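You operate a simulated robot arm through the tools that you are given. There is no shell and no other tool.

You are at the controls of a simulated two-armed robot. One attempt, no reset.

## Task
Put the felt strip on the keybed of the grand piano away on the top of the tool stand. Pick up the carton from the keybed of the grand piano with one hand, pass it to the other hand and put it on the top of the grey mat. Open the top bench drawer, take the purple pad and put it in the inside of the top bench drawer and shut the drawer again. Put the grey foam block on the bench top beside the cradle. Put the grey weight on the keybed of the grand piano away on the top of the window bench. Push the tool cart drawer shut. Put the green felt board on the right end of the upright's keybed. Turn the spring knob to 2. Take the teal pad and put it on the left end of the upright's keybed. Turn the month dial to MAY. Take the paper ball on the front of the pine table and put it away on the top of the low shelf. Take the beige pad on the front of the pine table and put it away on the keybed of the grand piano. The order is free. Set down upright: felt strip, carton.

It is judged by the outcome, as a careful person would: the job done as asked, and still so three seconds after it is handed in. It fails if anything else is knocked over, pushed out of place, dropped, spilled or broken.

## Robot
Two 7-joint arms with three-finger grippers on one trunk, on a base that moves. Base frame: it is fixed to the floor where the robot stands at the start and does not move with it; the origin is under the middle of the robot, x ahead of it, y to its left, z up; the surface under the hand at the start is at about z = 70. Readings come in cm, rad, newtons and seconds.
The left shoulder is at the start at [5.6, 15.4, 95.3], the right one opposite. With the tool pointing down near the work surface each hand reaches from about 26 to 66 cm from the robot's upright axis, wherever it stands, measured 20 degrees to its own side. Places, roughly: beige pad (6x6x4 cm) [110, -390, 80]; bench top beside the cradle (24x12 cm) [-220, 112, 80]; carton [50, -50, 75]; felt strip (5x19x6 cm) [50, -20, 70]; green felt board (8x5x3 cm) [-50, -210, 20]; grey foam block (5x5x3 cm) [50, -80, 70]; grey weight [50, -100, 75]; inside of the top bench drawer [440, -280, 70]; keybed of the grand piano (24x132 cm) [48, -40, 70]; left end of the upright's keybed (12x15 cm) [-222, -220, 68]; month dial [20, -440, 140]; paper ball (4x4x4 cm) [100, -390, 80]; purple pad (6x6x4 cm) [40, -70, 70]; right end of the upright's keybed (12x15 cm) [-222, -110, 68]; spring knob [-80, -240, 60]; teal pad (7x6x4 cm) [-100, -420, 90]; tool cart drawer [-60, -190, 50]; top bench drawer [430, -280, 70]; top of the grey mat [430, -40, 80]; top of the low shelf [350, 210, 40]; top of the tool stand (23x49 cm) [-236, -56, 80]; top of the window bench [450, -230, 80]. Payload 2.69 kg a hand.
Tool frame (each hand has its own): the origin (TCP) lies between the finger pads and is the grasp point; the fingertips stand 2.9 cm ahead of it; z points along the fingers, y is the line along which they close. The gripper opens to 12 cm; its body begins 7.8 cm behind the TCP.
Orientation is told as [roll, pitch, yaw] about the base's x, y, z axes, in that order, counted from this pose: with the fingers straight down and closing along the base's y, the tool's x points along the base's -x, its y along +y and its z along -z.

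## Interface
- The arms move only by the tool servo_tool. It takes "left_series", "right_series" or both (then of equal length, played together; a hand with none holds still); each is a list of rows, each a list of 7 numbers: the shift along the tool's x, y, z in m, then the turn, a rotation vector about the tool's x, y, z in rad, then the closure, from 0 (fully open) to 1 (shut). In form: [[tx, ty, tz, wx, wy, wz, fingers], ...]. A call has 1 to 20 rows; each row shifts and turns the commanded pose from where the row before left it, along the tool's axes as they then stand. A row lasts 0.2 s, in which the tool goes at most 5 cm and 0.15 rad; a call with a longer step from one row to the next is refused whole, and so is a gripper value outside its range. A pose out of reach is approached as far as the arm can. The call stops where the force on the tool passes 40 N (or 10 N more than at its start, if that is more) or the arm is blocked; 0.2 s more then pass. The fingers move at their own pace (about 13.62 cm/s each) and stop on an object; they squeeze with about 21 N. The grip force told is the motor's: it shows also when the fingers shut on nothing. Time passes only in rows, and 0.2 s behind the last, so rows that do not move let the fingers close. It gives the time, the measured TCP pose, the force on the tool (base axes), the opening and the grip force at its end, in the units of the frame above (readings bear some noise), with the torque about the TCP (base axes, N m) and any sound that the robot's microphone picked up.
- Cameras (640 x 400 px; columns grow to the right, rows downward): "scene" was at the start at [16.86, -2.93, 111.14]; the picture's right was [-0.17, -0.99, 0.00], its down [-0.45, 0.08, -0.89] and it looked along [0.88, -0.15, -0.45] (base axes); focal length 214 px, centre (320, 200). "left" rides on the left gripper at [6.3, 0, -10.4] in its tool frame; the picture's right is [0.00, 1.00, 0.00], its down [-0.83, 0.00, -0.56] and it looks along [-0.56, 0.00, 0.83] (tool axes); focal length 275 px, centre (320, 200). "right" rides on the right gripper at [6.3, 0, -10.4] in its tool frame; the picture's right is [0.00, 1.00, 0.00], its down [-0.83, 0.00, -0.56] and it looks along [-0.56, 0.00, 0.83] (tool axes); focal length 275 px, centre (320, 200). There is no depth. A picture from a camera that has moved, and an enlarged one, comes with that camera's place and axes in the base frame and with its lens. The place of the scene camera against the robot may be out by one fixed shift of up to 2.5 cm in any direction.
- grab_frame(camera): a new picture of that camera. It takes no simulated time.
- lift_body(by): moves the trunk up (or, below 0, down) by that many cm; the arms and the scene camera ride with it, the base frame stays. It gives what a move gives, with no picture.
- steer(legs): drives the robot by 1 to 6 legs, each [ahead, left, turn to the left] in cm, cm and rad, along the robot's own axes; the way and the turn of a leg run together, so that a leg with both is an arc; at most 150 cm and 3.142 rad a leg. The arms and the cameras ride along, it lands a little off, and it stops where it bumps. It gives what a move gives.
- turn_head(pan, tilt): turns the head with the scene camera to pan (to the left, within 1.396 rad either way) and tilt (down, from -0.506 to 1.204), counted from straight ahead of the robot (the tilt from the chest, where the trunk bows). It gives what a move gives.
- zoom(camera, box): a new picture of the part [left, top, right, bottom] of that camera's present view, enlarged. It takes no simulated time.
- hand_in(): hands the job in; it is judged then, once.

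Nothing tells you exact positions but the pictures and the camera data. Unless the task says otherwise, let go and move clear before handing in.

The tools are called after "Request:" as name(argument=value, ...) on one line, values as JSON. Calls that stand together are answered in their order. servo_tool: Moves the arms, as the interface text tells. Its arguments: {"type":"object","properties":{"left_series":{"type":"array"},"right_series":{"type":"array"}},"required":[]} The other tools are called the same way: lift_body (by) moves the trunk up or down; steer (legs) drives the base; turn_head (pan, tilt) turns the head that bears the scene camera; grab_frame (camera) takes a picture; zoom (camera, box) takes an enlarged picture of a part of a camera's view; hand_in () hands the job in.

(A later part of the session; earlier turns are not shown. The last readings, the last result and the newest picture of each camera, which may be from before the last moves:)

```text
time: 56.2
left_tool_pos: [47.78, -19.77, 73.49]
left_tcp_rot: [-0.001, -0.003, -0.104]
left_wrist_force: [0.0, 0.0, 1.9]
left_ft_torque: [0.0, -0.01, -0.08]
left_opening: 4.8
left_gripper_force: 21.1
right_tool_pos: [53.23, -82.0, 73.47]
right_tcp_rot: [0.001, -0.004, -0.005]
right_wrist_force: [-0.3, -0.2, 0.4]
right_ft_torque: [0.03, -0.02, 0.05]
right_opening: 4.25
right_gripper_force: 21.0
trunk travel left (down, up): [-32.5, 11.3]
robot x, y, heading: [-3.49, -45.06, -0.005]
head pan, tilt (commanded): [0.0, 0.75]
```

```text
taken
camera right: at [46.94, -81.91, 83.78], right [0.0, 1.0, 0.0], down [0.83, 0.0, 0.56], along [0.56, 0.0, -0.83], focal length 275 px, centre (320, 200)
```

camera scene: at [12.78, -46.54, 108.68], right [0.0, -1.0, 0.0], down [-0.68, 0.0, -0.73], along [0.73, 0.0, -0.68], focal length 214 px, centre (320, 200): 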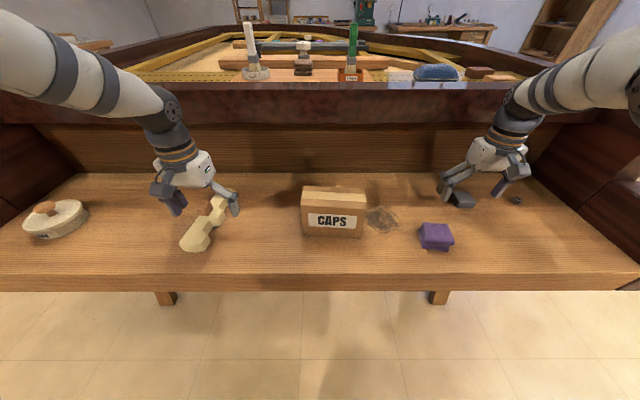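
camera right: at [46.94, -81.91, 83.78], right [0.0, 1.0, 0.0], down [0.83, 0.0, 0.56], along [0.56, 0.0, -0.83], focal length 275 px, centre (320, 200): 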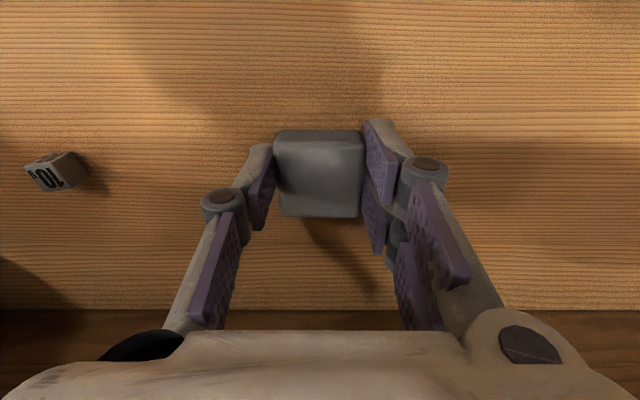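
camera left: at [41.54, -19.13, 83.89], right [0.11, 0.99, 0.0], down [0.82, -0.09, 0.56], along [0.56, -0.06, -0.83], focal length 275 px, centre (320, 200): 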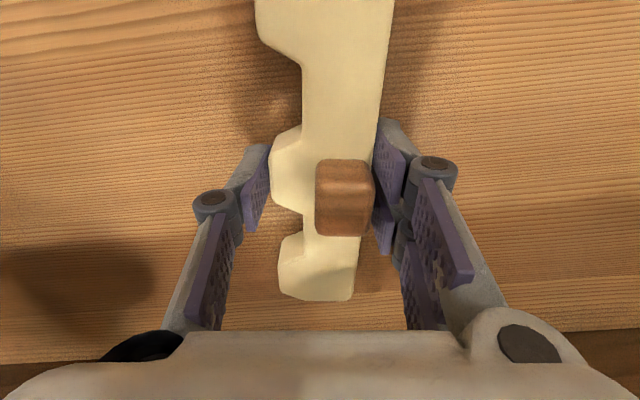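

Both are held. I lift, then pull the hands in towards the body for travelling.

Request:
servo_tool(left_series=[[0, 0, -0.01, 0, 0, 0, 1], [0, 0, -0.02, 0, 0, 0, 1], [0, 0, -0.03, 0, 0, 0, 1], [0, 0, -0.04, 0, 0, 0, 1], [0, 0, -0.04, 0, 0, 0, 1], [0.01, 0, -0.04, 0, 0, 0, 1], [0.03, 0, -0.03, 0, 0, 0, 1], [0.04, 0, -0.01, 0, 0, 0, 1], [0.04, 0, 0, 0, 0, 0, 1], [0.02, 0, 0, 0, 0, 0, 1]], right_series=[[0, 0, -0.01, 0, 0, 0, 1], [0, 0, -0.02, 0, 0, 0, 1], [0, 0, -0.03, 0, 0, 0, 1], [0, 0, -0.04, 0, 0, 0, 1], [0, 0, -0.04, 0, 0, 0, 1], [0.01, 0, -0.04, 0, 0, 0, 1], [0.03, 0.01, -0.03, 0, 0, 0, 1], [0.04, 0.01, -0.01, 0, 0, 0, 1], [0.04, 0.01, 0, 0, 0, 0, 1], [0.04, 0.01, 0, 0, 0, 0, 1]])

Request:
grab_frame(camera="left")

Request:
grab_frame(camera="right")

Request:
grab_frame(camera="scene")

```text
time: 58.4
left_tool_pos: [33.63, -18.26, 95.45]
left_tcp_rot: [0.003, -0.004, -0.102]
left_wrist_force: [-0.5, 0.3, 0.2]
left_ft_torque: [0.01, 0.01, 0.01]
left_opening: 4.74
left_gripper_force: 20.9
right_tool_pos: [37.85, -78.79, 95.52]
right_tcp_rot: [-0.001, -0.005, -0.002]
right_wrist_force: [0.9, -0.5, 0.1]
right_ft_torque: [0.02, -0.01, -0.03]
right_opening: 4.27
right_gripper_force: 20.5
right hand out of reach, approached as far as the arm can: row 10
trunk travel left (down, up): [-32.5, 11.3]
robot x, y, heading: [-3.9, -44.95, -0.003]
head pan, tilt (commanded): [0.0, 0.75]
```

```text
taken
camera left: at [27.45, -17.69, 106.04], right [0.11, 0.99, 0.0], down [0.82, -0.09, 0.56], along [0.56, -0.06, -0.83], focal length 275 px, centre (320, 200)
```

left: 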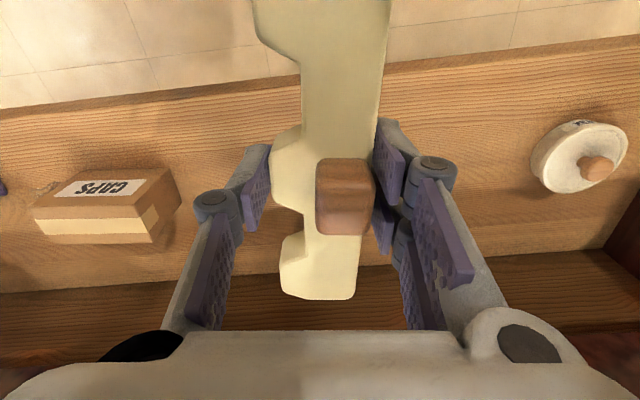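

```text
taken
camera right: at [31.45, -78.73, 105.87], right [0.0, 1.0, 0.0], down [0.83, 0.0, 0.56], along [0.56, 0.0, -0.83], focal length 275 px, centre (320, 200)
```

right: 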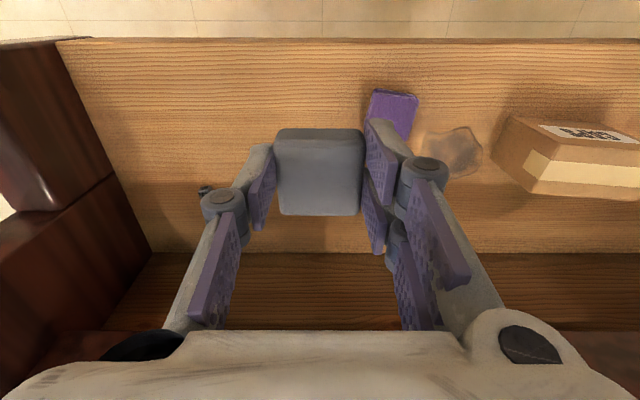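

```text
taken
camera scene: at [12.77, -46.57, 108.68], right [0.0, -1.0, 0.0], down [-0.68, 0.0, -0.73], along [0.73, 0.0, -0.68], focal length 214 px, centre (320, 200)
```

scene: 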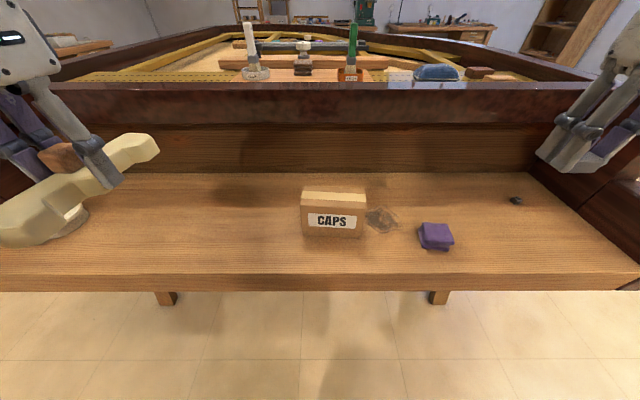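

Strip and foam block are held firmly. I back off a little, sidestep past the keybed's right cheek, turn round clear of everything and head for the back wall, keeping clear of the dolly.

Request:
steer(legs=[[-14, 0, 0], [0, -75, 0], [-25, 0, 0], [0, 0, -1.57], [0, 0, -1.57]])

Request:
turn_head(pan=0.0, tilt=0.4)

Request:
grab_frame(camera="scene")

```text
time: 74.7
left_tool_pos: [-80.47, -145.89, 95.6]
left_tcp_rot: [0.0, -0.001, 3.0]
left_wrist_force: [0.2, -0.2, -1.0]
left_ft_torque: [-0.01, 0.01, 0.02]
left_opening: 4.78
left_gripper_force: 21.0
right_tool_pos: [-82.43, -85.26, 95.47]
right_tcp_rot: [0.0, -0.003, 3.101]
right_wrist_force: [-0.5, -0.6, -0.1]
right_ft_torque: [0.0, 0.03, -0.02]
right_opening: 4.25
right_gripper_force: 21.0
trunk travel left (down, up): [-32.5, 11.3]
robot x, y, heading: [-42.73, -120.29, 3.1]
head pan, tilt (commanded): [0.0, 0.75]
```

```text
time: 75.5
left_tool_pos: [-80.57, -145.81, 95.63]
left_tcp_rot: [0.001, -0.001, 3.001]
left_wrist_force: [-0.4, 0.8, -0.2]
left_ft_torque: [0.03, 0.01, 0.0]
left_opening: 4.75
left_gripper_force: 21.1
right_tool_pos: [-82.43, -85.36, 95.56]
right_tcp_rot: [0.001, -0.004, 3.101]
right_wrist_force: [-0.4, 0.9, 0.1]
right_ft_torque: [0.03, 0.0, 0.0]
right_opening: 4.25
right_gripper_force: 20.9
trunk travel left (down, up): [-32.5, 11.3]
robot x, y, heading: [-43.02, -120.65, 3.099]
head pan, tilt (commanded): [0.0, 0.4]
```

```text
taken
camera scene: at [-61.26, -121.13, 111.78], right [0.04, 1.0, 0.0], down [0.39, -0.02, -0.92], along [-0.92, 0.04, -0.39], focal length 214 px, centre (320, 200)
```

scene: 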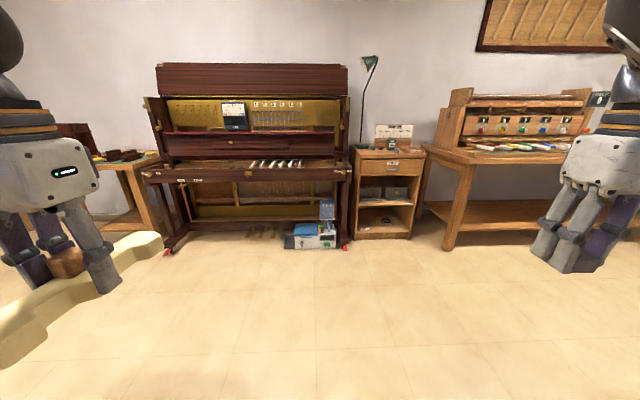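

Clear view of the upright, tool stand and workbench. I zoom into each.

Request:
zoom(camera="scene", box=[330, 100, 450, 175])

Request:
zoom(camera="scene", box=[430, 80, 620, 200])

Request:
zoom(camera="scene", box=[130, 90, 360, 250])

```text
5.33 times, centred on (390, 138) of scene
camera zoom: at [-61.26, -121.13, 111.78], right [0.04, 1.0, 0.0], down [0.39, -0.02, -0.92], along [-0.92, 0.04, -0.39], focal length 1144 px, centre (-53, 533)
```

zoom: 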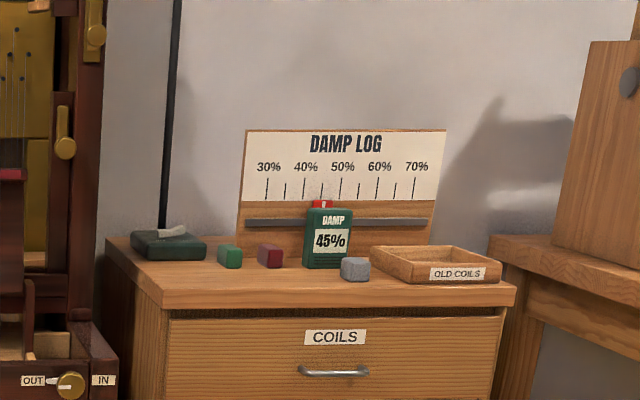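

```text
3.33 times, centred on (525, 140) of scene
camera zoom: at [-61.26, -121.13, 111.78], right [0.04, 1.0, 0.0], down [0.39, -0.02, -0.92], along [-0.92, 0.04, -0.39], focal length 715 px, centre (-363, 400)
```

zoom: 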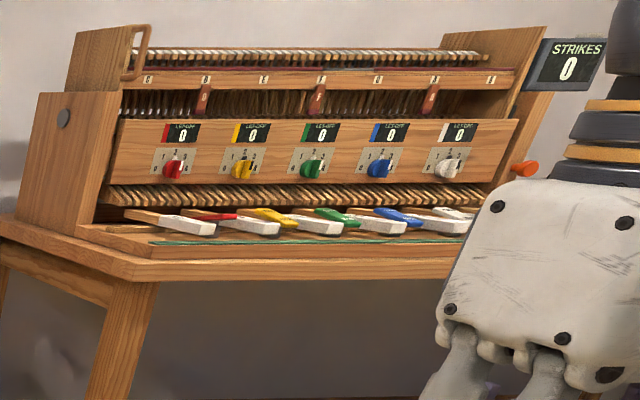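

```text
2.50 times, centred on (245, 170) of scene
camera zoom: at [-61.26, -121.13, 111.78], right [0.04, 1.0, 0.0], down [0.39, -0.02, -0.92], along [-0.92, 0.04, -0.39], focal length 536 px, centre (508, 275)
```

zoom: 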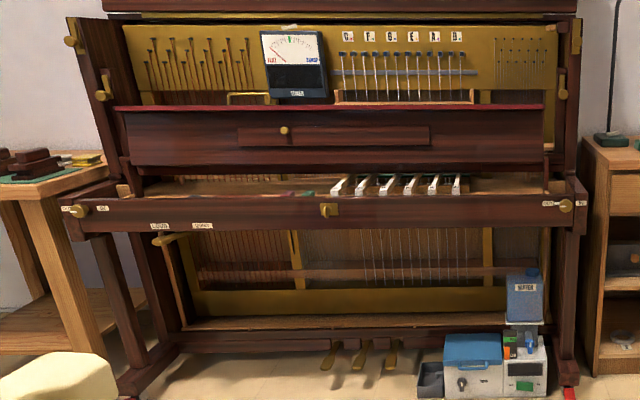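

The stand's top has small items at the back, with free space along its front edge. I drive over in front of the stand but stay short of it.

Request:
steer(legs=[[110, 0, 0.04], [0, -76, 0]])

Request:
turn_head(pan=0.2, tilt=0.5)

Request:
grab_frame(camera="scene")

```text
time: 86.8
left_tool_pos: [-187.96, -70.31, 95.57]
left_tcp_rot: [0.0, -0.001, 3.019]
left_wrist_force: [0.0, -0.9, -1.6]
left_ft_torque: [-0.04, 0.02, -0.01]
left_opening: 4.73
left_gripper_force: 21.0
right_tool_pos: [-191.12, -9.81, 95.49]
right_tcp_rot: [0.0, -0.003, 3.121]
right_wrist_force: [0.2, 0.6, -0.3]
right_ft_torque: [0.05, -0.03, 0.0]
right_opening: 4.23
right_gripper_force: 21.3
trunk travel left (down, up): [-32.5, 11.3]
robot x, y, heading: [-150.55, -43.77, 3.124]
head pan, tilt (commanded): [0.0, 0.4]
```

```text
time: 87.5
left_tool_pos: [-188.08, -70.42, 95.61]
left_tcp_rot: [-0.001, -0.001, 3.019]
left_wrist_force: [-0.1, 0.5, -1.2]
left_ft_torque: [0.0, -0.02, -0.03]
left_opening: 4.71
left_gripper_force: 20.9
right_tool_pos: [-191.11, -9.74, 95.5]
right_tcp_rot: [-0.001, -0.005, 3.121]
right_wrist_force: [0.0, -0.7, -0.4]
right_ft_torque: [0.01, 0.02, -0.01]
right_opening: 4.23
right_gripper_force: 21.0
trunk travel left (down, up): [-32.5, 11.3]
robot x, y, heading: [-150.4, -44.12, 3.123]
head pan, tilt (commanded): [0.201, 0.499]
```

```text
taken
camera scene: at [-168.95, -46.99, 110.87], right [-0.18, 0.98, 0.0], down [0.47, 0.09, -0.88], along [-0.86, -0.16, -0.48], focal length 214 px, centre (320, 200)
```

scene: 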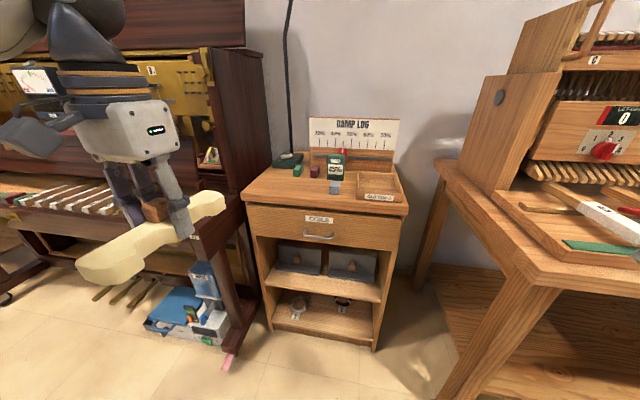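

The front-left part of the stand top is free: I aim to lay the strip along y at about (−231, −71). I raise the right hand for clearance over the bench, then drive up closer.

Request:
servo_tool(right_series=[[0, 0, -0.03, 0, 0, 0, 1], [0, 0, -0.03, 0, 0, 0, 1], [0, 0, -0.03, 0, 0, 0, 1]], left_series=[[0, 0, -0.02, 0, 0, 0, 1], [0, 0, -0.02, 0, 0, 0, 1], [0, 0, 0, 0, 0, 0, 1]])

Request:
steer(legs=[[28, 0, 0]])

Request:
turn_head(pan=0.3, tilt=0.75)

Request:
grab_frame(camera="scene")

```text
time: 88.3
left_tool_pos: [-187.88, -70.34, 99.65]
left_tcp_rot: [0.001, -0.002, 3.019]
left_wrist_force: [-0.2, -0.1, -1.3]
left_ft_torque: [0.05, 0.0, 0.0]
left_opening: 4.76
left_gripper_force: 21.2
right_tool_pos: [-190.97, -9.92, 104.56]
right_tcp_rot: [-0.001, -0.004, 3.121]
right_wrist_force: [-0.1, 0.4, 0.1]
right_ft_torque: [0.01, -0.01, 0.02]
right_opening: 4.24
right_gripper_force: 20.5
trunk travel left (down, up): [-32.5, 11.3]
robot x, y, heading: [-150.46, -44.42, 3.124]
head pan, tilt (commanded): [0.201, 0.499]
```

```text
time: 90.3
left_tool_pos: [-215.31, -69.72, 99.55]
left_tcp_rot: [0.002, 0.0, 3.021]
left_wrist_force: [-0.9, 0.3, -0.3]
left_ft_torque: [-0.02, -0.03, -0.01]
left_opening: 4.71
left_gripper_force: 21.4
right_tool_pos: [-218.5, -9.44, 104.4]
right_tcp_rot: [0.002, -0.003, 3.121]
right_wrist_force: [0.6, 0.0, -0.6]
right_ft_torque: [-0.02, -0.05, -0.01]
right_opening: 4.22
right_gripper_force: 21.0
trunk travel left (down, up): [-32.5, 11.3]
robot x, y, heading: [-178.14, -43.66, 3.125]
head pan, tilt (commanded): [0.201, 0.499]
```

```text
time: 91.0
left_tool_pos: [-215.45, -69.76, 99.51]
left_tcp_rot: [0.001, -0.002, 3.021]
left_wrist_force: [0.3, 0.8, -0.1]
left_ft_torque: [0.01, -0.03, 0.02]
left_opening: 4.75
left_gripper_force: 20.3
right_tool_pos: [-218.49, -9.43, 104.46]
right_tcp_rot: [0.0, -0.004, 3.123]
right_wrist_force: [0.2, 0.1, -0.3]
right_ft_torque: [0.01, 0.02, 0.03]
right_opening: 4.25
right_gripper_force: 20.8
trunk travel left (down, up): [-32.5, 11.3]
robot x, y, heading: [-177.62, -43.69, 3.125]
head pan, tilt (commanded): [0.3, 0.75]
```

```text
taken
camera scene: at [-195.41, -47.13, 108.68], right [-0.28, 0.96, 0.0], down [0.65, 0.19, -0.73], along [-0.7, -0.2, -0.68], focal length 214 px, centre (320, 200)
```

scene: 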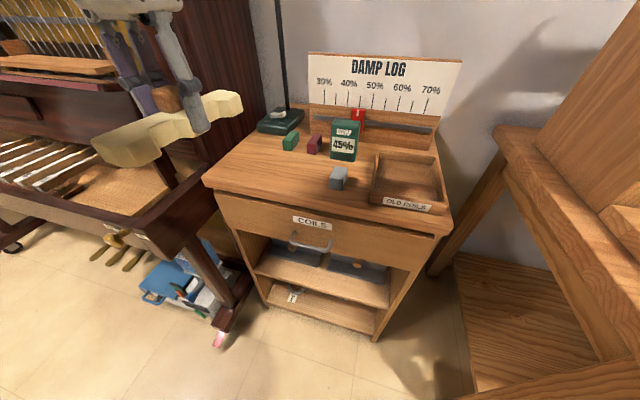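

I rotate the left hand so the strip lies along y, still high above the stand.

Request:
servo_tool(left_series=[[0, 0, 0, 0, 0, 0.145, 1], [0, 0, 0, 0, 0, 0.145, 1], [0, 0, 0, 0, 0, 0.145, 1], [0, 0, 0, 0, 0, 0.145, 1], [0, 0, 0, 0, 0, 0.145, 1], [0, 0, 0, 0, 0, 0.145, 1], [0, 0, 0, 0, 0, 0.145, 1], [0, 0, 0, 0, 0, 0.145, 1], [0, 0, 0, 0, 0, 0.145, 1], [0, 0, 0, 0, 0, 0.145, 1], [0, 0, 0, 0, 0, 0, 1]])

Request:
grab_frame(camera="left")

Request:
grab_frame(camera="scene")

```text
time: 93.5
left_tool_pos: [-215.39, -69.72, 99.54]
left_tcp_rot: [0.002, -0.002, 1.57]
left_wrist_force: [-0.5, -0.9, -0.8]
left_ft_torque: [-0.02, -0.01, 0.01]
left_opening: 4.73
left_gripper_force: 21.4
right_tool_pos: [-218.47, -9.32, 104.39]
right_tcp_rot: [0.0, -0.005, 3.123]
right_wrist_force: [-0.2, -0.6, -0.2]
right_ft_torque: [0.02, 0.01, 0.0]
right_opening: 4.23
right_gripper_force: 21.3
trunk travel left (down, up): [-32.5, 11.3]
robot x, y, heading: [-177.94, -43.47, 3.123]
head pan, tilt (commanded): [0.3, 0.75]
```

```text
taken
camera left: at [-215.22, -76.18, 110.03], right [-1.0, 0.01, 0.0], down [0.01, 0.83, 0.56], along [0.0, 0.56, -0.83], focal length 275 px, centre (320, 200)
```

left: 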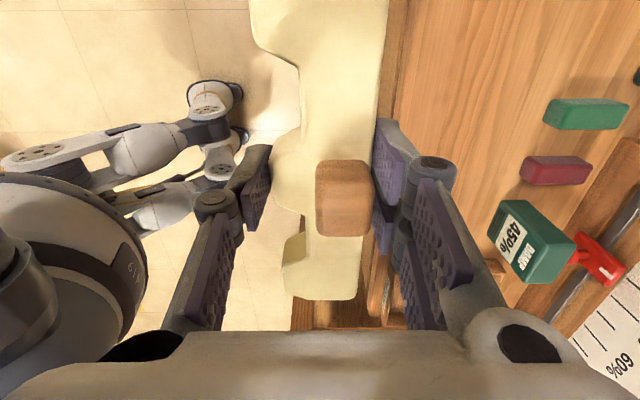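

```text
taken
camera scene: at [-195.41, -47.13, 108.68], right [-0.28, 0.96, 0.0], down [0.66, 0.19, -0.73], along [-0.7, -0.2, -0.68], focal length 214 px, centre (320, 200)
```

scene: 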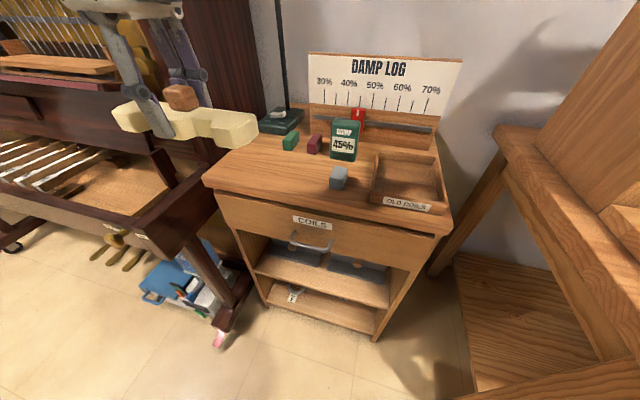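

The strip is aligned. I move it over the free front-left area and lower it close to the surface.

Request:
servo_tool(left_series=[[0.006, 0.039, 0, 0, 0, 0, 1], [0.006, 0.039, 0, 0, 0, 0, 1], [0.006, 0.039, 0, 0, 0, 0, 1], [0.005, 0.039, 0, 0, 0, 0, 1], [0, 0, 0.03, 0, 0, 0, 1], [0, 0, 0.03, 0, 0, 0, 1], [0, 0, 0.03, 0, 0, 0, 1], [0, 0, 0.03, 0, 0, 0, 1], [0, 0, 0, 0, 0, 0, 1]])

Request:
grab_frame(camera="left")

Request:
grab_frame(camera="scene")

```text
time: 95.5
left_tool_pos: [-231.09, -72.05, 87.37]
left_tcp_rot: [0.004, 0.001, 1.571]
left_wrist_force: [-0.1, 0.4, -1.1]
left_ft_torque: [0.01, -0.01, 0.03]
left_opening: 4.75
left_gripper_force: 20.9
right_tool_pos: [-218.45, -9.46, 104.34]
right_tcp_rot: [-0.001, -0.002, 3.121]
right_wrist_force: [-0.3, 0.5, 0.0]
right_ft_torque: [0.0, -0.04, 0.03]
right_opening: 4.22
right_gripper_force: 21.1
trunk travel left (down, up): [-32.5, 11.3]
robot x, y, heading: [-177.95, -43.78, 3.119]
head pan, tilt (commanded): [0.3, 0.75]
```

```text
taken
camera left: at [-230.96, -78.45, 97.87], right [-1.0, 0.0, 0.0], down [0.01, 0.83, 0.56], along [0.0, 0.56, -0.83], focal length 275 px, centre (320, 200)
```

left: 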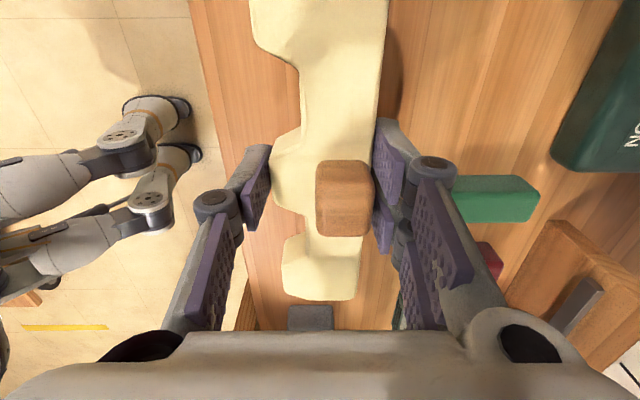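

```text
taken
camera scene: at [-195.4, -47.13, 108.68], right [-0.28, 0.96, 0.0], down [0.66, 0.19, -0.73], along [-0.7, -0.2, -0.68], focal length 214 px, centre (320, 200)
```

scene: 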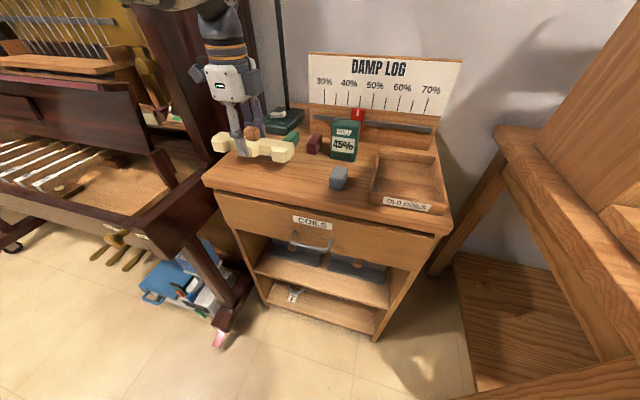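

The strip hangs over the free area. I shift it 2 cm away from the left edge and lower gently until it touches.

Request:
servo_tool(left_series=[[-0.01, 0, 0, 0, 0, 0, 1], [-0.01, 0, 0.01, 0, 0, 0, 1], [0, 0, 0.01, 0, 0, 0, 1], [0, 0, 0.005, 0, 0, 0, 1], [0, 0, 0.004, 0, 0, 0, 1], [0, 0, 0.003, 0, 0, 0, 1], [0, 0, 0.003, 0, 0, 0, 1], [0, 0, 0, 0, 0, 0, 1]])

```text
time: 97.2
left_tool_pos: [-230.93, -70.01, 84.01]
left_tcp_rot: [0.002, 0.0, 1.572]
left_wrist_force: [0.0, 0.9, -1.6]
left_ft_torque: [0.04, 0.03, 0.01]
left_opening: 4.74
left_gripper_force: 21.2
right_tool_pos: [-218.51, -9.49, 104.3]
right_tcp_rot: [0.0, -0.003, 3.122]
right_wrist_force: [-0.5, -0.3, 0.2]
right_ft_torque: [-0.02, -0.01, 0.03]
right_opening: 4.22
right_gripper_force: 20.7
trunk travel left (down, up): [-32.5, 11.3]
robot x, y, heading: [-178.13, -43.44, 3.122]
head pan, tilt (commanded): [0.3, 0.75]
```

Request:
servo_tool(left_series=[[0, 0, 0.002, 0, 0, 0, 1], [0, 0, 0.002, 0, 0, 0, 1], [0, 0, 0, 0, 0, 0, 1]])

Request:
grab_frame(camera="left")

```text
time: 98.0
left_tool_pos: [-230.97, -69.99, 83.69]
left_tcp_rot: [0.001, -0.001, 1.57]
left_wrist_force: [-0.5, 0.1, -1.6]
left_ft_torque: [-0.01, -0.02, 0.02]
left_opening: 4.74
left_gripper_force: 21.5
right_tool_pos: [-218.43, -9.34, 104.39]
right_tcp_rot: [0.0, -0.004, 3.123]
right_wrist_force: [0.3, 0.2, 1.2]
right_ft_torque: [-0.01, -0.01, 0.03]
right_opening: 4.23
right_gripper_force: 21.0
trunk travel left (down, up): [-32.5, 11.3]
robot x, y, heading: [-177.99, -43.64, 3.122]
head pan, tilt (commanded): [0.3, 0.75]
```

```text
taken
camera left: at [-230.88, -76.48, 94.14], right [-1.0, 0.0, 0.0], down [0.01, 0.83, 0.56], along [0.0, 0.56, -0.83], focal length 275 px, centre (320, 200)
```

left: 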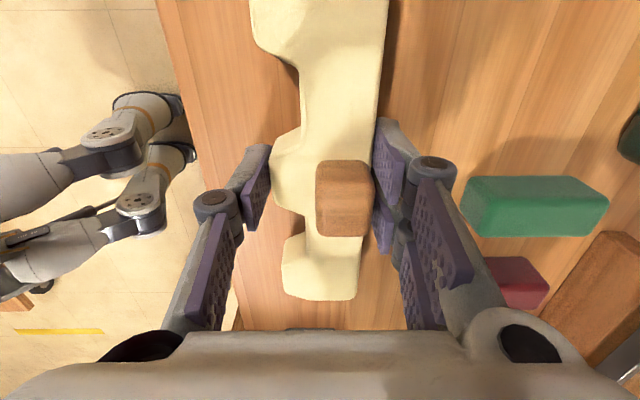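

Request:
servo_tool(left_series=[[0, 0, 0.002, 0, 0, 0, 1], [0, 0, 0.002, 0, 0, 0, 1], [0, 0, 0.001, 0, 0, 0, 1], [0, 0, 0, 0, 0, 0, 1]])

```text
time: 99.0
left_tool_pos: [-230.95, -70.06, 83.39]
left_tcp_rot: [0.009, 0.001, 1.572]
left_wrist_force: [-1.9, -4.6, 29.4]
left_ft_torque: [-0.13, 0.02, -0.04]
left_opening: 4.8
left_gripper_force: 21.1
right_tool_pos: [-218.39, -9.42, 104.59]
right_tcp_rot: [0.002, -0.005, 3.122]
right_wrist_force: [0.3, -0.6, -0.1]
right_ft_torque: [0.0, 0.0, 0.0]
right_opening: 4.23
right_gripper_force: 21.1
trunk travel left (down, up): [-32.5, 11.3]
robot x, y, heading: [-178.35, -43.38, 3.12]
head pan, tilt (commanded): [0.3, 0.75]
```

Contact with the stand top. I relieve the pressure, open the fingers part way and rise straight up.

Request:
servo_tool(left_series=[[0, 0, -0.002, 0, 0, 0, 1], [0, 0, 0, 0, 0, 0, 0.5], [0, 0, 0, 0, 0, 0, 0.42], [0, 0, 0, 0, 0, 0, 0.42], [0, 0, -0.01, 0, 0, 0, 0.42], [0, 0, -0.03, 0, 0, 0, 0.42], [0, 0, -0.04, 0, 0, 0, 0.42], [0, 0, -0.04, 0, 0, 0, 0.42], [0, 0, -0.03, 0, 0, 0, 0.42]])

Request:
grab_frame(camera="left")

Request:
grab_frame(camera="scene")

```text
time: 101.0
left_tool_pos: [-230.97, -69.91, 98.55]
left_tcp_rot: [0.002, 0.0, 1.572]
left_wrist_force: [0.0, -0.1, 0.7]
left_ft_torque: [-0.02, -0.03, -0.03]
left_opening: 6.98
left_gripper_force: 0.0
right_tool_pos: [-218.53, -9.43, 104.45]
right_tcp_rot: [0.001, -0.004, 3.121]
right_wrist_force: [0.0, -0.1, -0.4]
right_ft_torque: [0.01, -0.03, 0.01]
right_opening: 4.27
right_gripper_force: 20.8
trunk travel left (down, up): [-32.5, 11.3]
robot x, y, heading: [-178.25, -43.38, 3.127]
head pan, tilt (commanded): [0.3, 0.75]
```

```text
taken
camera left: at [-230.85, -76.41, 108.99], right [-1.0, 0.0, 0.0], down [0.0, 0.83, 0.56], along [0.0, 0.56, -0.83], focal length 275 px, centre (320, 200)
```

left: 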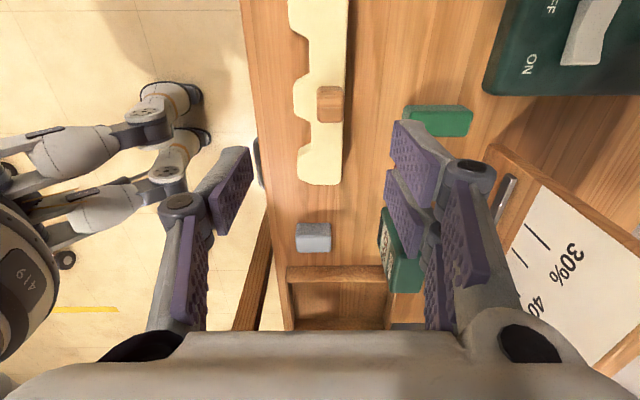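

```text
taken
camera scene: at [-195.39, -47.12, 108.68], right [-0.28, 0.96, 0.0], down [0.66, 0.19, -0.73], along [-0.7, -0.2, -0.68], focal length 214 px, centre (320, 200)
```

scene: 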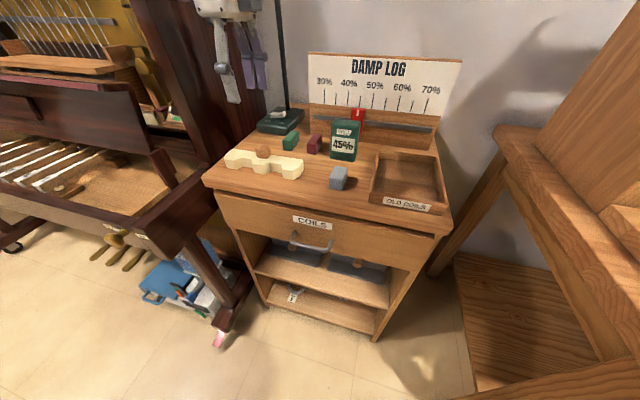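

Felt strip is set down well, peg up. I retract the left hand, turn it back, and then move along to the bench with the cradle.

Request:
servo_tool(left_series=[[0, -0.04, -0.01, 0, 0, 0, 0.42], [0, -0.04, -0.01, 0, 0, 0, 0.2], [0, -0.04, 0, 0, 0, 0, 0], [0, -0.04, 0, 0, 0, 0, 0], [0, 0, 0, 0, 0, -0.145, 0], [0, 0, 0, 0, 0, -0.145, 0], [0, 0, 0, 0, 0, -0.145, 0], [0, 0, 0, 0, 0, -0.145, 0], [0, 0, 0, 0, 0, -0.145, 0], [0, 0, 0, 0, 0, -0.145, 0], [0, 0, 0, 0, 0, -0.145, 0], [0, 0, 0, 0, 0, -0.145, 0], [0, 0, 0, 0, 0, -0.145, 0], [0, 0, 0, 0, 0, -0.145, 0], [0, 0, 0, 0, 0, -0.1, 0]])

Request:
steer(legs=[[-35, 0, 0], [0, -125, 0.017]])

Request:
turn_head(pan=-0.2, tilt=0.5)

Request:
grab_frame(camera="scene")

```text
time: 104.2
left_tool_pos: [-214.92, -70.1, 100.4]
left_tcp_rot: [0.0, -0.003, 3.124]
left_wrist_force: [0.3, -0.1, -0.5]
left_ft_torque: [0.0, -0.02, 0.01]
left_opening: 12.01
left_gripper_force: 0.1
right_tool_pos: [-218.41, -9.43, 104.36]
right_tcp_rot: [0.0, -0.004, 3.123]
right_wrist_force: [-1.0, -0.2, 0.0]
right_ft_torque: [-0.02, -0.02, 0.01]
right_opening: 4.23
right_gripper_force: 20.6
trunk travel left (down, up): [-32.5, 11.3]
robot x, y, heading: [-177.83, -43.56, 3.125]
head pan, tilt (commanded): [0.3, 0.75]
```

```text
time: 115.8
left_tool_pos: [-177.82, 52.32, 100.31]
left_tcp_rot: [0.0, -0.002, 3.125]
left_wrist_force: [-0.8, 0.4, 0.3]
left_ft_torque: [0.0, 0.0, -0.01]
left_opening: 11.99
left_gripper_force: 0.0
right_tool_pos: [-181.55, 112.89, 104.34]
right_tcp_rot: [-0.001, -0.002, 3.124]
right_wrist_force: [0.5, -0.3, -1.2]
right_ft_torque: [0.01, -0.03, -0.03]
right_opening: 4.22
right_gripper_force: 20.7
trunk travel left (down, up): [-32.5, 11.3]
robot x, y, heading: [-140.82, 78.88, 3.123]
head pan, tilt (commanded): [0.3, 0.75]
```

```text
time: 116.7
left_tool_pos: [-177.98, 52.35, 100.41]
left_tcp_rot: [0.001, -0.003, 3.125]
left_wrist_force: [-0.1, 0.1, 0.1]
left_ft_torque: [0.04, -0.01, -0.01]
left_opening: 11.99
left_gripper_force: 0.1
right_tool_pos: [-181.58, 112.92, 104.41]
right_tcp_rot: [0.0, -0.004, 3.125]
right_wrist_force: [-0.9, 0.3, -1.0]
right_ft_torque: [0.01, -0.03, 0.0]
right_opening: 4.23
right_gripper_force: 21.1
trunk travel left (down, up): [-32.5, 11.3]
robot x, y, heading: [-140.85, 78.82, 3.124]
head pan, tilt (commanded): [-0.201, 0.499]
```

```text
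taken
camera scene: at [-159.32, 79.54, 110.87], right [0.21, 0.98, 0.0], down [0.47, -0.1, -0.88], along [-0.86, 0.19, -0.48], focal length 214 px, centre (320, 200)
```

scene: 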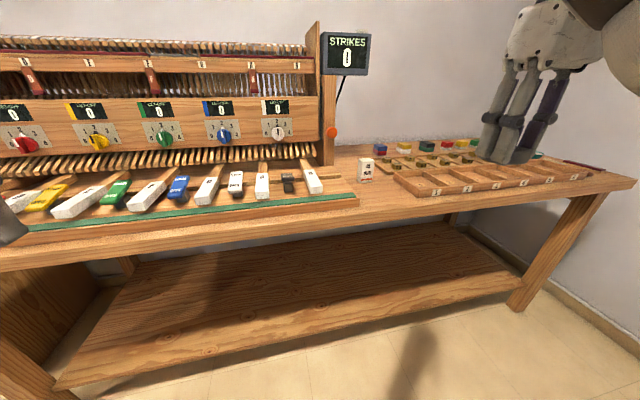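

The foam goes in the gap between the cradle and the compartment tray, in front of the small white card, at about (−214, 112). I drive up closer.

Request:
steer(legs=[[22, 0, 0.015]])

Request:
turn_head(pan=-0.4, tilt=0.75)

Request:
grab_frame(camera="scene")

Request:
grab_frame(camera="right")

```text
time: 118.4
left_tool_pos: [-199.57, 51.87, 100.25]
left_tcp_rot: [-0.001, -0.001, 3.139]
left_wrist_force: [-0.6, -0.6, -0.4]
left_ft_torque: [-0.01, -0.01, -0.04]
left_opening: 12.01
left_gripper_force: 0.1
right_tool_pos: [-204.2, 112.34, 104.47]
right_tcp_rot: [0.0, -0.002, 3.14]
right_wrist_force: [0.0, -0.4, -0.9]
right_ft_torque: [-0.05, -0.04, 0.01]
right_opening: 4.24
right_gripper_force: 21.0
trunk travel left (down, up): [-32.5, 11.3]
robot x, y, heading: [-162.92, 79.45, 3.14]
head pan, tilt (commanded): [-0.201, 0.499]
```

```text
time: 119.2
left_tool_pos: [-199.54, 51.83, 100.33]
left_tcp_rot: [0.001, -0.001, 3.14]
left_wrist_force: [0.2, -0.1, 0.8]
left_ft_torque: [-0.01, 0.0, 0.0]
left_opening: 11.98
left_gripper_force: 0.0
right_tool_pos: [-204.18, 112.56, 104.22]
right_tcp_rot: [0.004, -0.002, 3.138]
right_wrist_force: [0.5, -0.5, 0.5]
right_ft_torque: [0.0, 0.0, -0.02]
right_opening: 4.24
right_gripper_force: 21.0
trunk travel left (down, up): [-32.5, 11.3]
robot x, y, heading: [-163.07, 78.87, 3.138]
head pan, tilt (commanded): [-0.4, 0.75]
```

```text
taken
camera scene: at [-180.95, 80.11, 109.88], right [0.28, 0.96, 0.0], down [0.55, -0.16, -0.82], along [-0.79, 0.23, -0.57], focal length 214 px, centre (320, 200)
```

scene: 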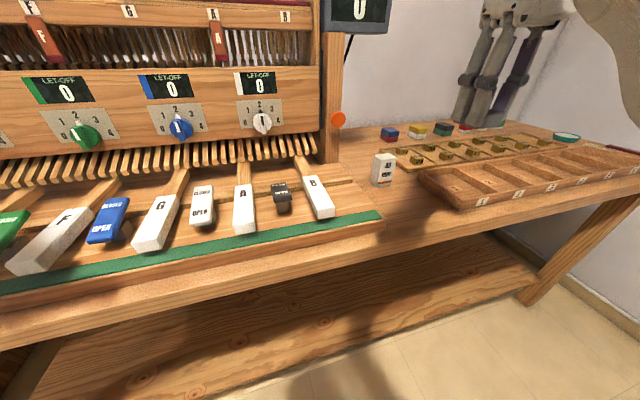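

```text
taken
camera right: at [-197.79, 112.65, 114.65], right [0.0, -1.0, 0.0], down [-0.83, 0.0, 0.56], along [-0.56, 0.0, -0.83], focal length 275 px, centre (320, 200)
```

right: 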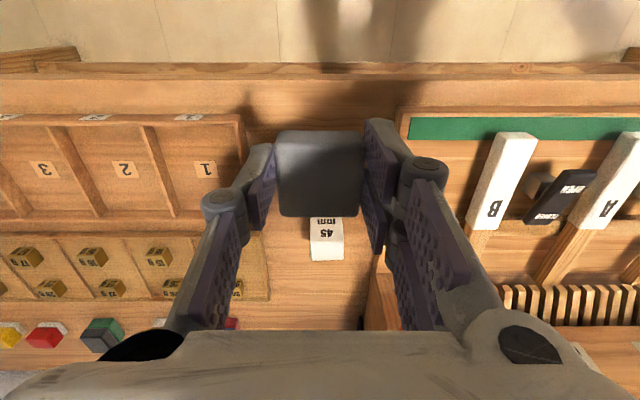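

The gap between cradle base (y≈103) and tray (y≈122) is clear in front of the white card. I move the foam to (−213.5, 112.4) and lower it.

Request:
servo_tool(right_series=[[-0.03, 0, 0.01, 0, 0, 0, 1], [-0.03, 0, 0.03, 0, 0, 0, 1], [-0.033, 0, 0.03, 0, 0, 0, 1], [0, 0, 0.04, 0, 0, 0, 1], [0, 0, 0.04, 0, 0, 0, 1], [0, 0, 0.03, 0, 0, 0, 1], [0, 0, 0, 0, 0, 0, 1]])

Request:
grab_frame(camera="right")

Request:
grab_frame(camera="scene")

```text
time: 120.8
left_tool_pos: [-199.52, 51.97, 100.31]
left_tcp_rot: [0.0, -0.003, 3.14]
left_wrist_force: [0.5, -0.5, -0.2]
left_ft_torque: [0.01, 0.0, 0.03]
left_opening: 11.99
left_gripper_force: 0.0
right_tool_pos: [-213.4, 112.4, 86.51]
right_tcp_rot: [0.001, -0.005, 3.14]
right_wrist_force: [-0.2, -0.3, -0.9]
right_ft_torque: [-0.01, 0.03, -0.01]
right_opening: 4.26
right_gripper_force: 21.3
trunk travel left (down, up): [-32.5, 11.3]
robot x, y, heading: [-162.89, 79.07, 3.141]
head pan, tilt (commanded): [-0.4, 0.75]
```

```text
taken
camera right: at [-207.11, 112.47, 96.86], right [0.0, -1.0, 0.0], down [-0.83, 0.0, 0.56], along [-0.56, 0.0, -0.83], focal length 275 px, centre (320, 200)
```

right: 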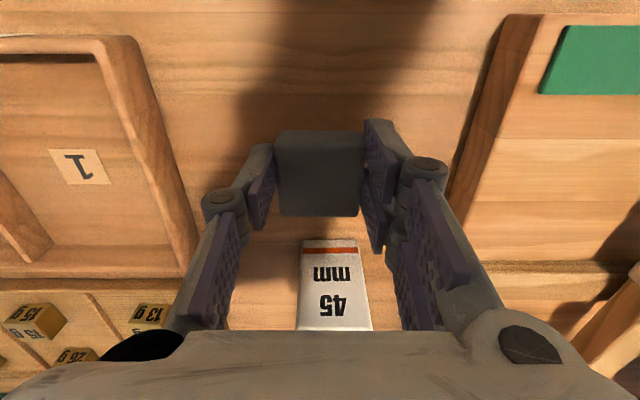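

```text
taken
camera scene: at [-180.12, 80.85, 108.68], right [0.39, 0.92, 0.0], down [0.63, -0.27, -0.73], along [-0.67, 0.28, -0.68], focal length 214 px, centre (320, 200)
```

scene: 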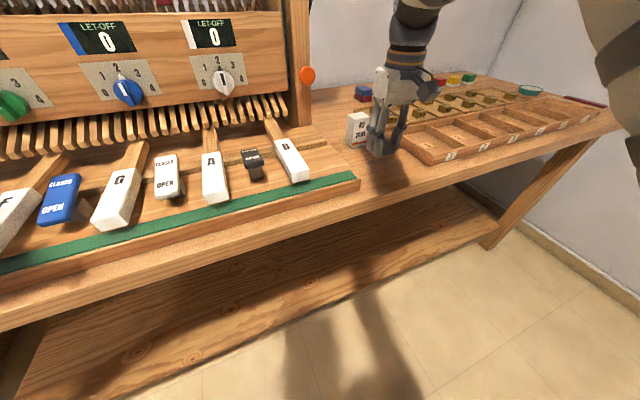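

Request:
servo_tool(right_series=[[0, 0, 0.01, 0, 0, 0, 1], [0, 0, 0.008, 0, 0, 0, 1], [0, 0, 0.005, 0, 0, 0, 1], [0, 0, 0.003, 0, 0, 0, 1], [0, 0, 0.002, 0, 0, 0, 1], [0, 0, 0.002, 0, 0, 0, 1], [0, 0, 0, 0, 0, 0, 1]])

```text
time: 122.4
left_tool_pos: [-199.57, 51.98, 100.28]
left_tcp_rot: [-0.001, -0.002, 3.139]
left_wrist_force: [0.4, -0.4, 0.0]
left_ft_torque: [-0.01, -0.01, 0.01]
left_opening: 11.98
left_gripper_force: 0.0
right_tool_pos: [-213.43, 112.5, 83.41]
right_tcp_rot: [-0.001, -0.003, 3.14]
right_wrist_force: [0.2, -0.5, 2.8]
right_ft_torque: [-0.03, 0.07, -0.01]
right_opening: 4.24
right_gripper_force: 20.9
trunk travel left (down, up): [-32.5, 11.3]
robot x, y, heading: [-163.44, 79.08, 3.138]
head pan, tilt (commanded): [-0.4, 0.75]
```

It just touches. I release and rise.

Request:
servo_tool(right_series=[[0, 0, 0, 0, 0, 0, 0.6], [0, 0, 0, 0, 0, 0, 0.42], [0, 0, 0, 0, 0, 0, 0.42], [0, 0, -0.02, 0, 0, 0, 0.42], [0, 0, -0.04, 0, 0, 0, 0.42], [0, 0, -0.04, 0, 0, 0, 0.42], [0.02, 0, -0.04, 0, 0, 0, 0.2], [0.04, 0, -0.02, 0, 0, 0, 0], [0.03, 0, 0, 0, 0, 0, 0]])

Request:
grab_frame(camera="right")

Request:
grab_frame(camera="scene")

```text
time: 124.4
left_tool_pos: [-199.45, 51.85, 100.28]
left_tcp_rot: [0.0, -0.001, 3.139]
left_wrist_force: [0.2, -0.2, 0.5]
left_ft_torque: [-0.01, -0.01, 0.03]
left_opening: 12.0
left_gripper_force: 0.2
right_tool_pos: [-204.26, 112.8, 98.96]
right_tcp_rot: [0.017, 0.002, 3.129]
right_wrist_force: [1.0, 1.0, 0.1]
right_ft_torque: [0.0, 0.01, -0.01]
right_opening: 12.03
right_gripper_force: 0.1
trunk travel left (down, up): [-32.5, 11.3]
robot x, y, heading: [-163.27, 78.99, 3.14]
head pan, tilt (commanded): [-0.4, 0.75]
```

```text
taken
camera right: at [-197.98, 112.97, 109.43], right [-0.01, -1.0, 0.02], down [-0.83, 0.02, 0.55], along [-0.55, -0.01, -0.83], focal length 275 px, centre (320, 200)
```

right: 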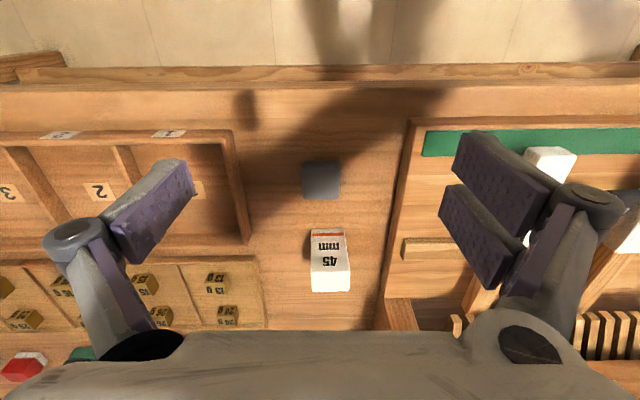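

```text
taken
camera scene: at [-181.01, 79.45, 109.66], right [0.21, 0.98, 0.0], down [0.58, -0.12, -0.81], along [-0.79, 0.17, -0.59], focal length 214 px, centre (320, 200)
```

scene: 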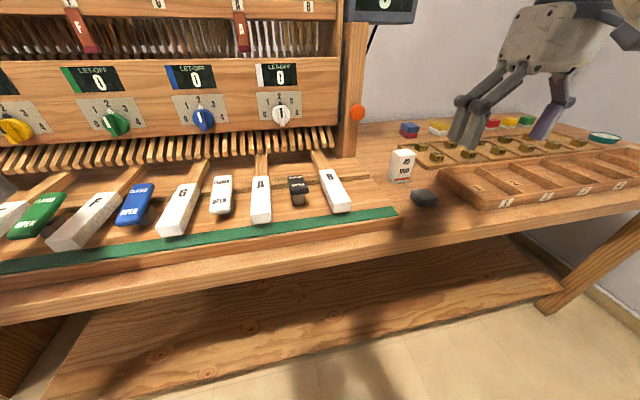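

Foam block is in place beside the cradle. Next the tool cart: I back off, sidestep along the room and turn to face the cart from its drawer side.

Request:
steer(legs=[[-28, 0, 0], [0, 140, 0], [0, 60, 0], [0, 0, 1.571]])

Request:
turn_head(pan=0.6, tilt=0.5)

Request:
grab_frame(camera="scene")

```text
time: 145.2
left_tool_pos: [-107.19, -155.78, 100.32]
left_tcp_rot: [0.0, -0.005, -1.593]
left_wrist_force: [0.8, -0.5, 0.7]
left_ft_torque: [-0.01, -0.02, 0.02]
left_opening: 12.04
left_gripper_force: 0.1
right_tool_pos: [-167.91, -159.58, 99.36]
right_tcp_rot: [0.002, -0.003, -1.595]
right_wrist_force: [0.4, 0.1, -1.3]
right_ft_torque: [0.01, 0.01, -0.01]
right_opening: 12.0
right_gripper_force: 0.0
trunk travel left (down, up): [-32.5, 11.3]
robot x, y, heading: [-133.79, -118.85, -1.585]
head pan, tilt (commanded): [-0.4, 0.75]
```

```text
time: 146.5
left_tool_pos: [-107.25, -155.75, 100.32]
left_tcp_rot: [-0.002, -0.004, -1.591]
left_wrist_force: [0.0, 0.1, -0.3]
left_ft_torque: [0.0, -0.01, -0.02]
left_opening: 12.01
left_gripper_force: 0.0
right_tool_pos: [-167.97, -159.54, 99.33]
right_tcp_rot: [0.002, -0.003, -1.595]
right_wrist_force: [0.2, -0.6, -0.2]
right_ft_torque: [0.01, -0.02, -0.04]
right_opening: 12.01
right_gripper_force: 0.0
trunk travel left (down, up): [-32.5, 11.3]
robot x, y, heading: [-133.43, -118.65, -1.589]
head pan, tilt (commanded): [0.6, 0.499]
```

```text
taken
camera scene: at [-129.62, -136.4, 110.87], right [-0.84, -0.55, 0.0], down [-0.26, 0.4, -0.88], along [0.48, -0.73, -0.48], focal length 214 px, centre (320, 200)
```

scene: 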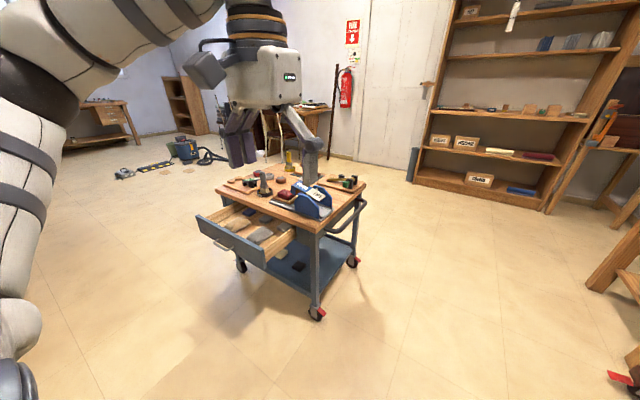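

Request:
zoom(camera="scene", box=[190, 140, 390, 330])

Request:
zoom(camera="scene", box=[400, 60, 620, 200])

```text
2.11 times, centred on (290, 235) of scene
camera zoom: at [-129.62, -136.4, 110.87], right [-0.84, -0.55, 0.0], down [-0.26, 0.4, -0.88], along [0.48, -0.73, -0.48], focal length 452 px, centre (383, 126)
```

zoom: 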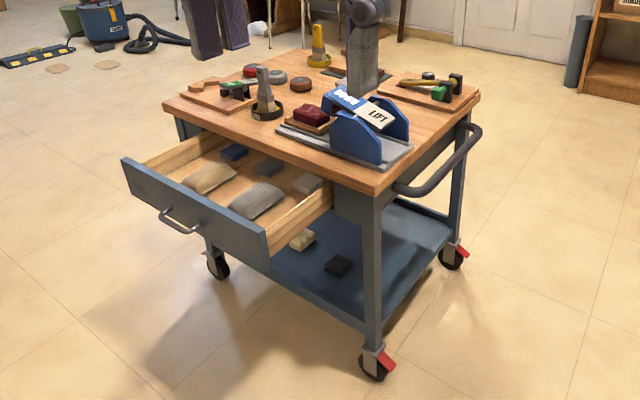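

```text
2.86 times, centred on (510, 130) of scene
camera zoom: at [-129.62, -136.4, 110.87], right [-0.84, -0.55, 0.0], down [-0.26, 0.4, -0.88], along [0.48, -0.73, -0.48], focal length 613 px, centre (-223, 400)
```

zoom: 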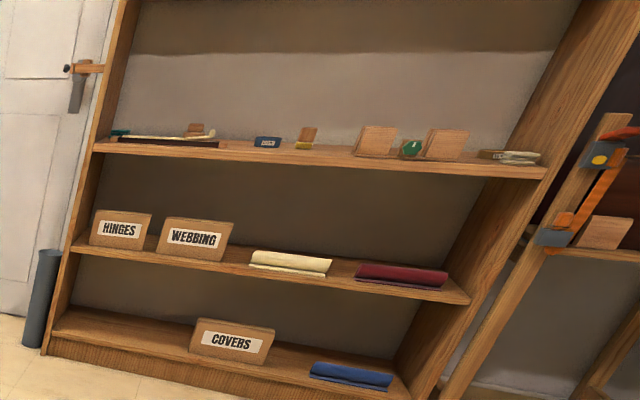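

The cart drawer is open towards me (front at y ≈ −178, z ≈ 52), cart top at z ≈ 62. The knob with the green cap is on its −x/−y corner. I move in front of the drawer to look at the lower shelf.

Request:
steer(legs=[[0, 78, 0.015]])

Request:
lift_body(by=-25)

Request:
turn_head(pan=0.0, tilt=0.5)

Request:
grab_frame(camera="scene")

```text
time: 152.9
left_tool_pos: [-27.93, -155.68, 100.3]
left_tcp_rot: [0.001, -0.003, -1.569]
left_wrist_force: [-0.2, 1.3, 0.3]
left_ft_torque: [0.0, -0.01, 0.0]
left_opening: 12.01
left_gripper_force: 0.1
right_tool_pos: [-88.55, -160.91, 99.33]
right_tcp_rot: [0.004, -0.005, -1.57]
right_wrist_force: [0.3, 0.0, 1.0]
right_ft_torque: [-0.01, 0.0, 0.01]
right_opening: 12.01
right_gripper_force: 0.1
trunk travel left (down, up): [-32.5, 11.3]
robot x, y, heading: [-55.25, -119.16, -1.568]
head pan, tilt (commanded): [0.6, 0.499]
```

```text
time: 155.5
left_tool_pos: [-27.89, -161.26, 67.31]
left_tcp_rot: [-0.001, 0.243, -1.57]
left_wrist_force: [0.7, 0.7, -0.1]
left_ft_torque: [0.01, -0.02, -0.01]
left_opening: 12.02
left_gripper_force: 0.0
right_tool_pos: [-88.59, -166.18, 64.39]
right_tcp_rot: [0.003, 0.26, -1.573]
right_wrist_force: [-0.2, -1.2, 0.6]
right_ft_torque: [0.0, 0.03, 0.03]
right_opening: 12.01
right_gripper_force: 0.1
trunk travel left (down, up): [-7.5, 36.3]
robot x, y, heading: [-55.41, -119.39, -1.568]
head pan, tilt (commanded): [0.6, 0.499]
```

```text
time: 156.5
left_tool_pos: [-27.85, -161.27, 67.18]
left_tcp_rot: [0.0, 0.241, -1.57]
left_wrist_force: [0.0, -0.1, -0.2]
left_ft_torque: [0.0, 0.01, 0.0]
left_opening: 12.0
left_gripper_force: 0.0
right_tool_pos: [-88.52, -166.13, 64.53]
right_tcp_rot: [0.004, 0.259, -1.573]
right_wrist_force: [-0.4, -0.1, 0.8]
right_ft_torque: [-0.01, 0.01, -0.02]
right_opening: 12.01
right_gripper_force: 0.2
trunk travel left (down, up): [-7.5, 36.3]
robot x, y, heading: [-55.38, -119.31, -1.568]
head pan, tilt (commanded): [0.0, 0.499]
```

```text
taken
camera scene: at [-55.87, -146.45, 84.0], right [-1.0, 0.0, 0.0], down [0.0, 0.48, -0.88], along [0.0, -0.88, -0.48], focal length 214 px, centre (320, 200)
```

scene: 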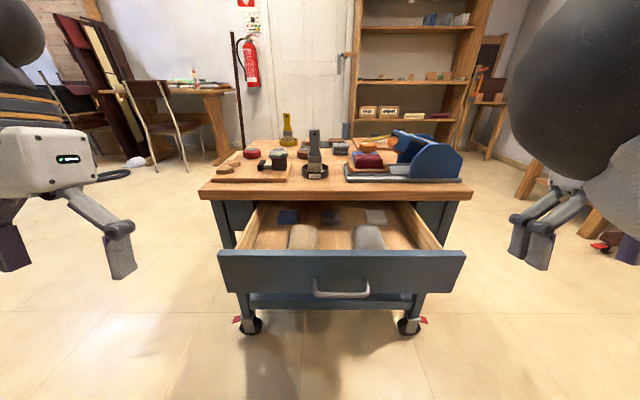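

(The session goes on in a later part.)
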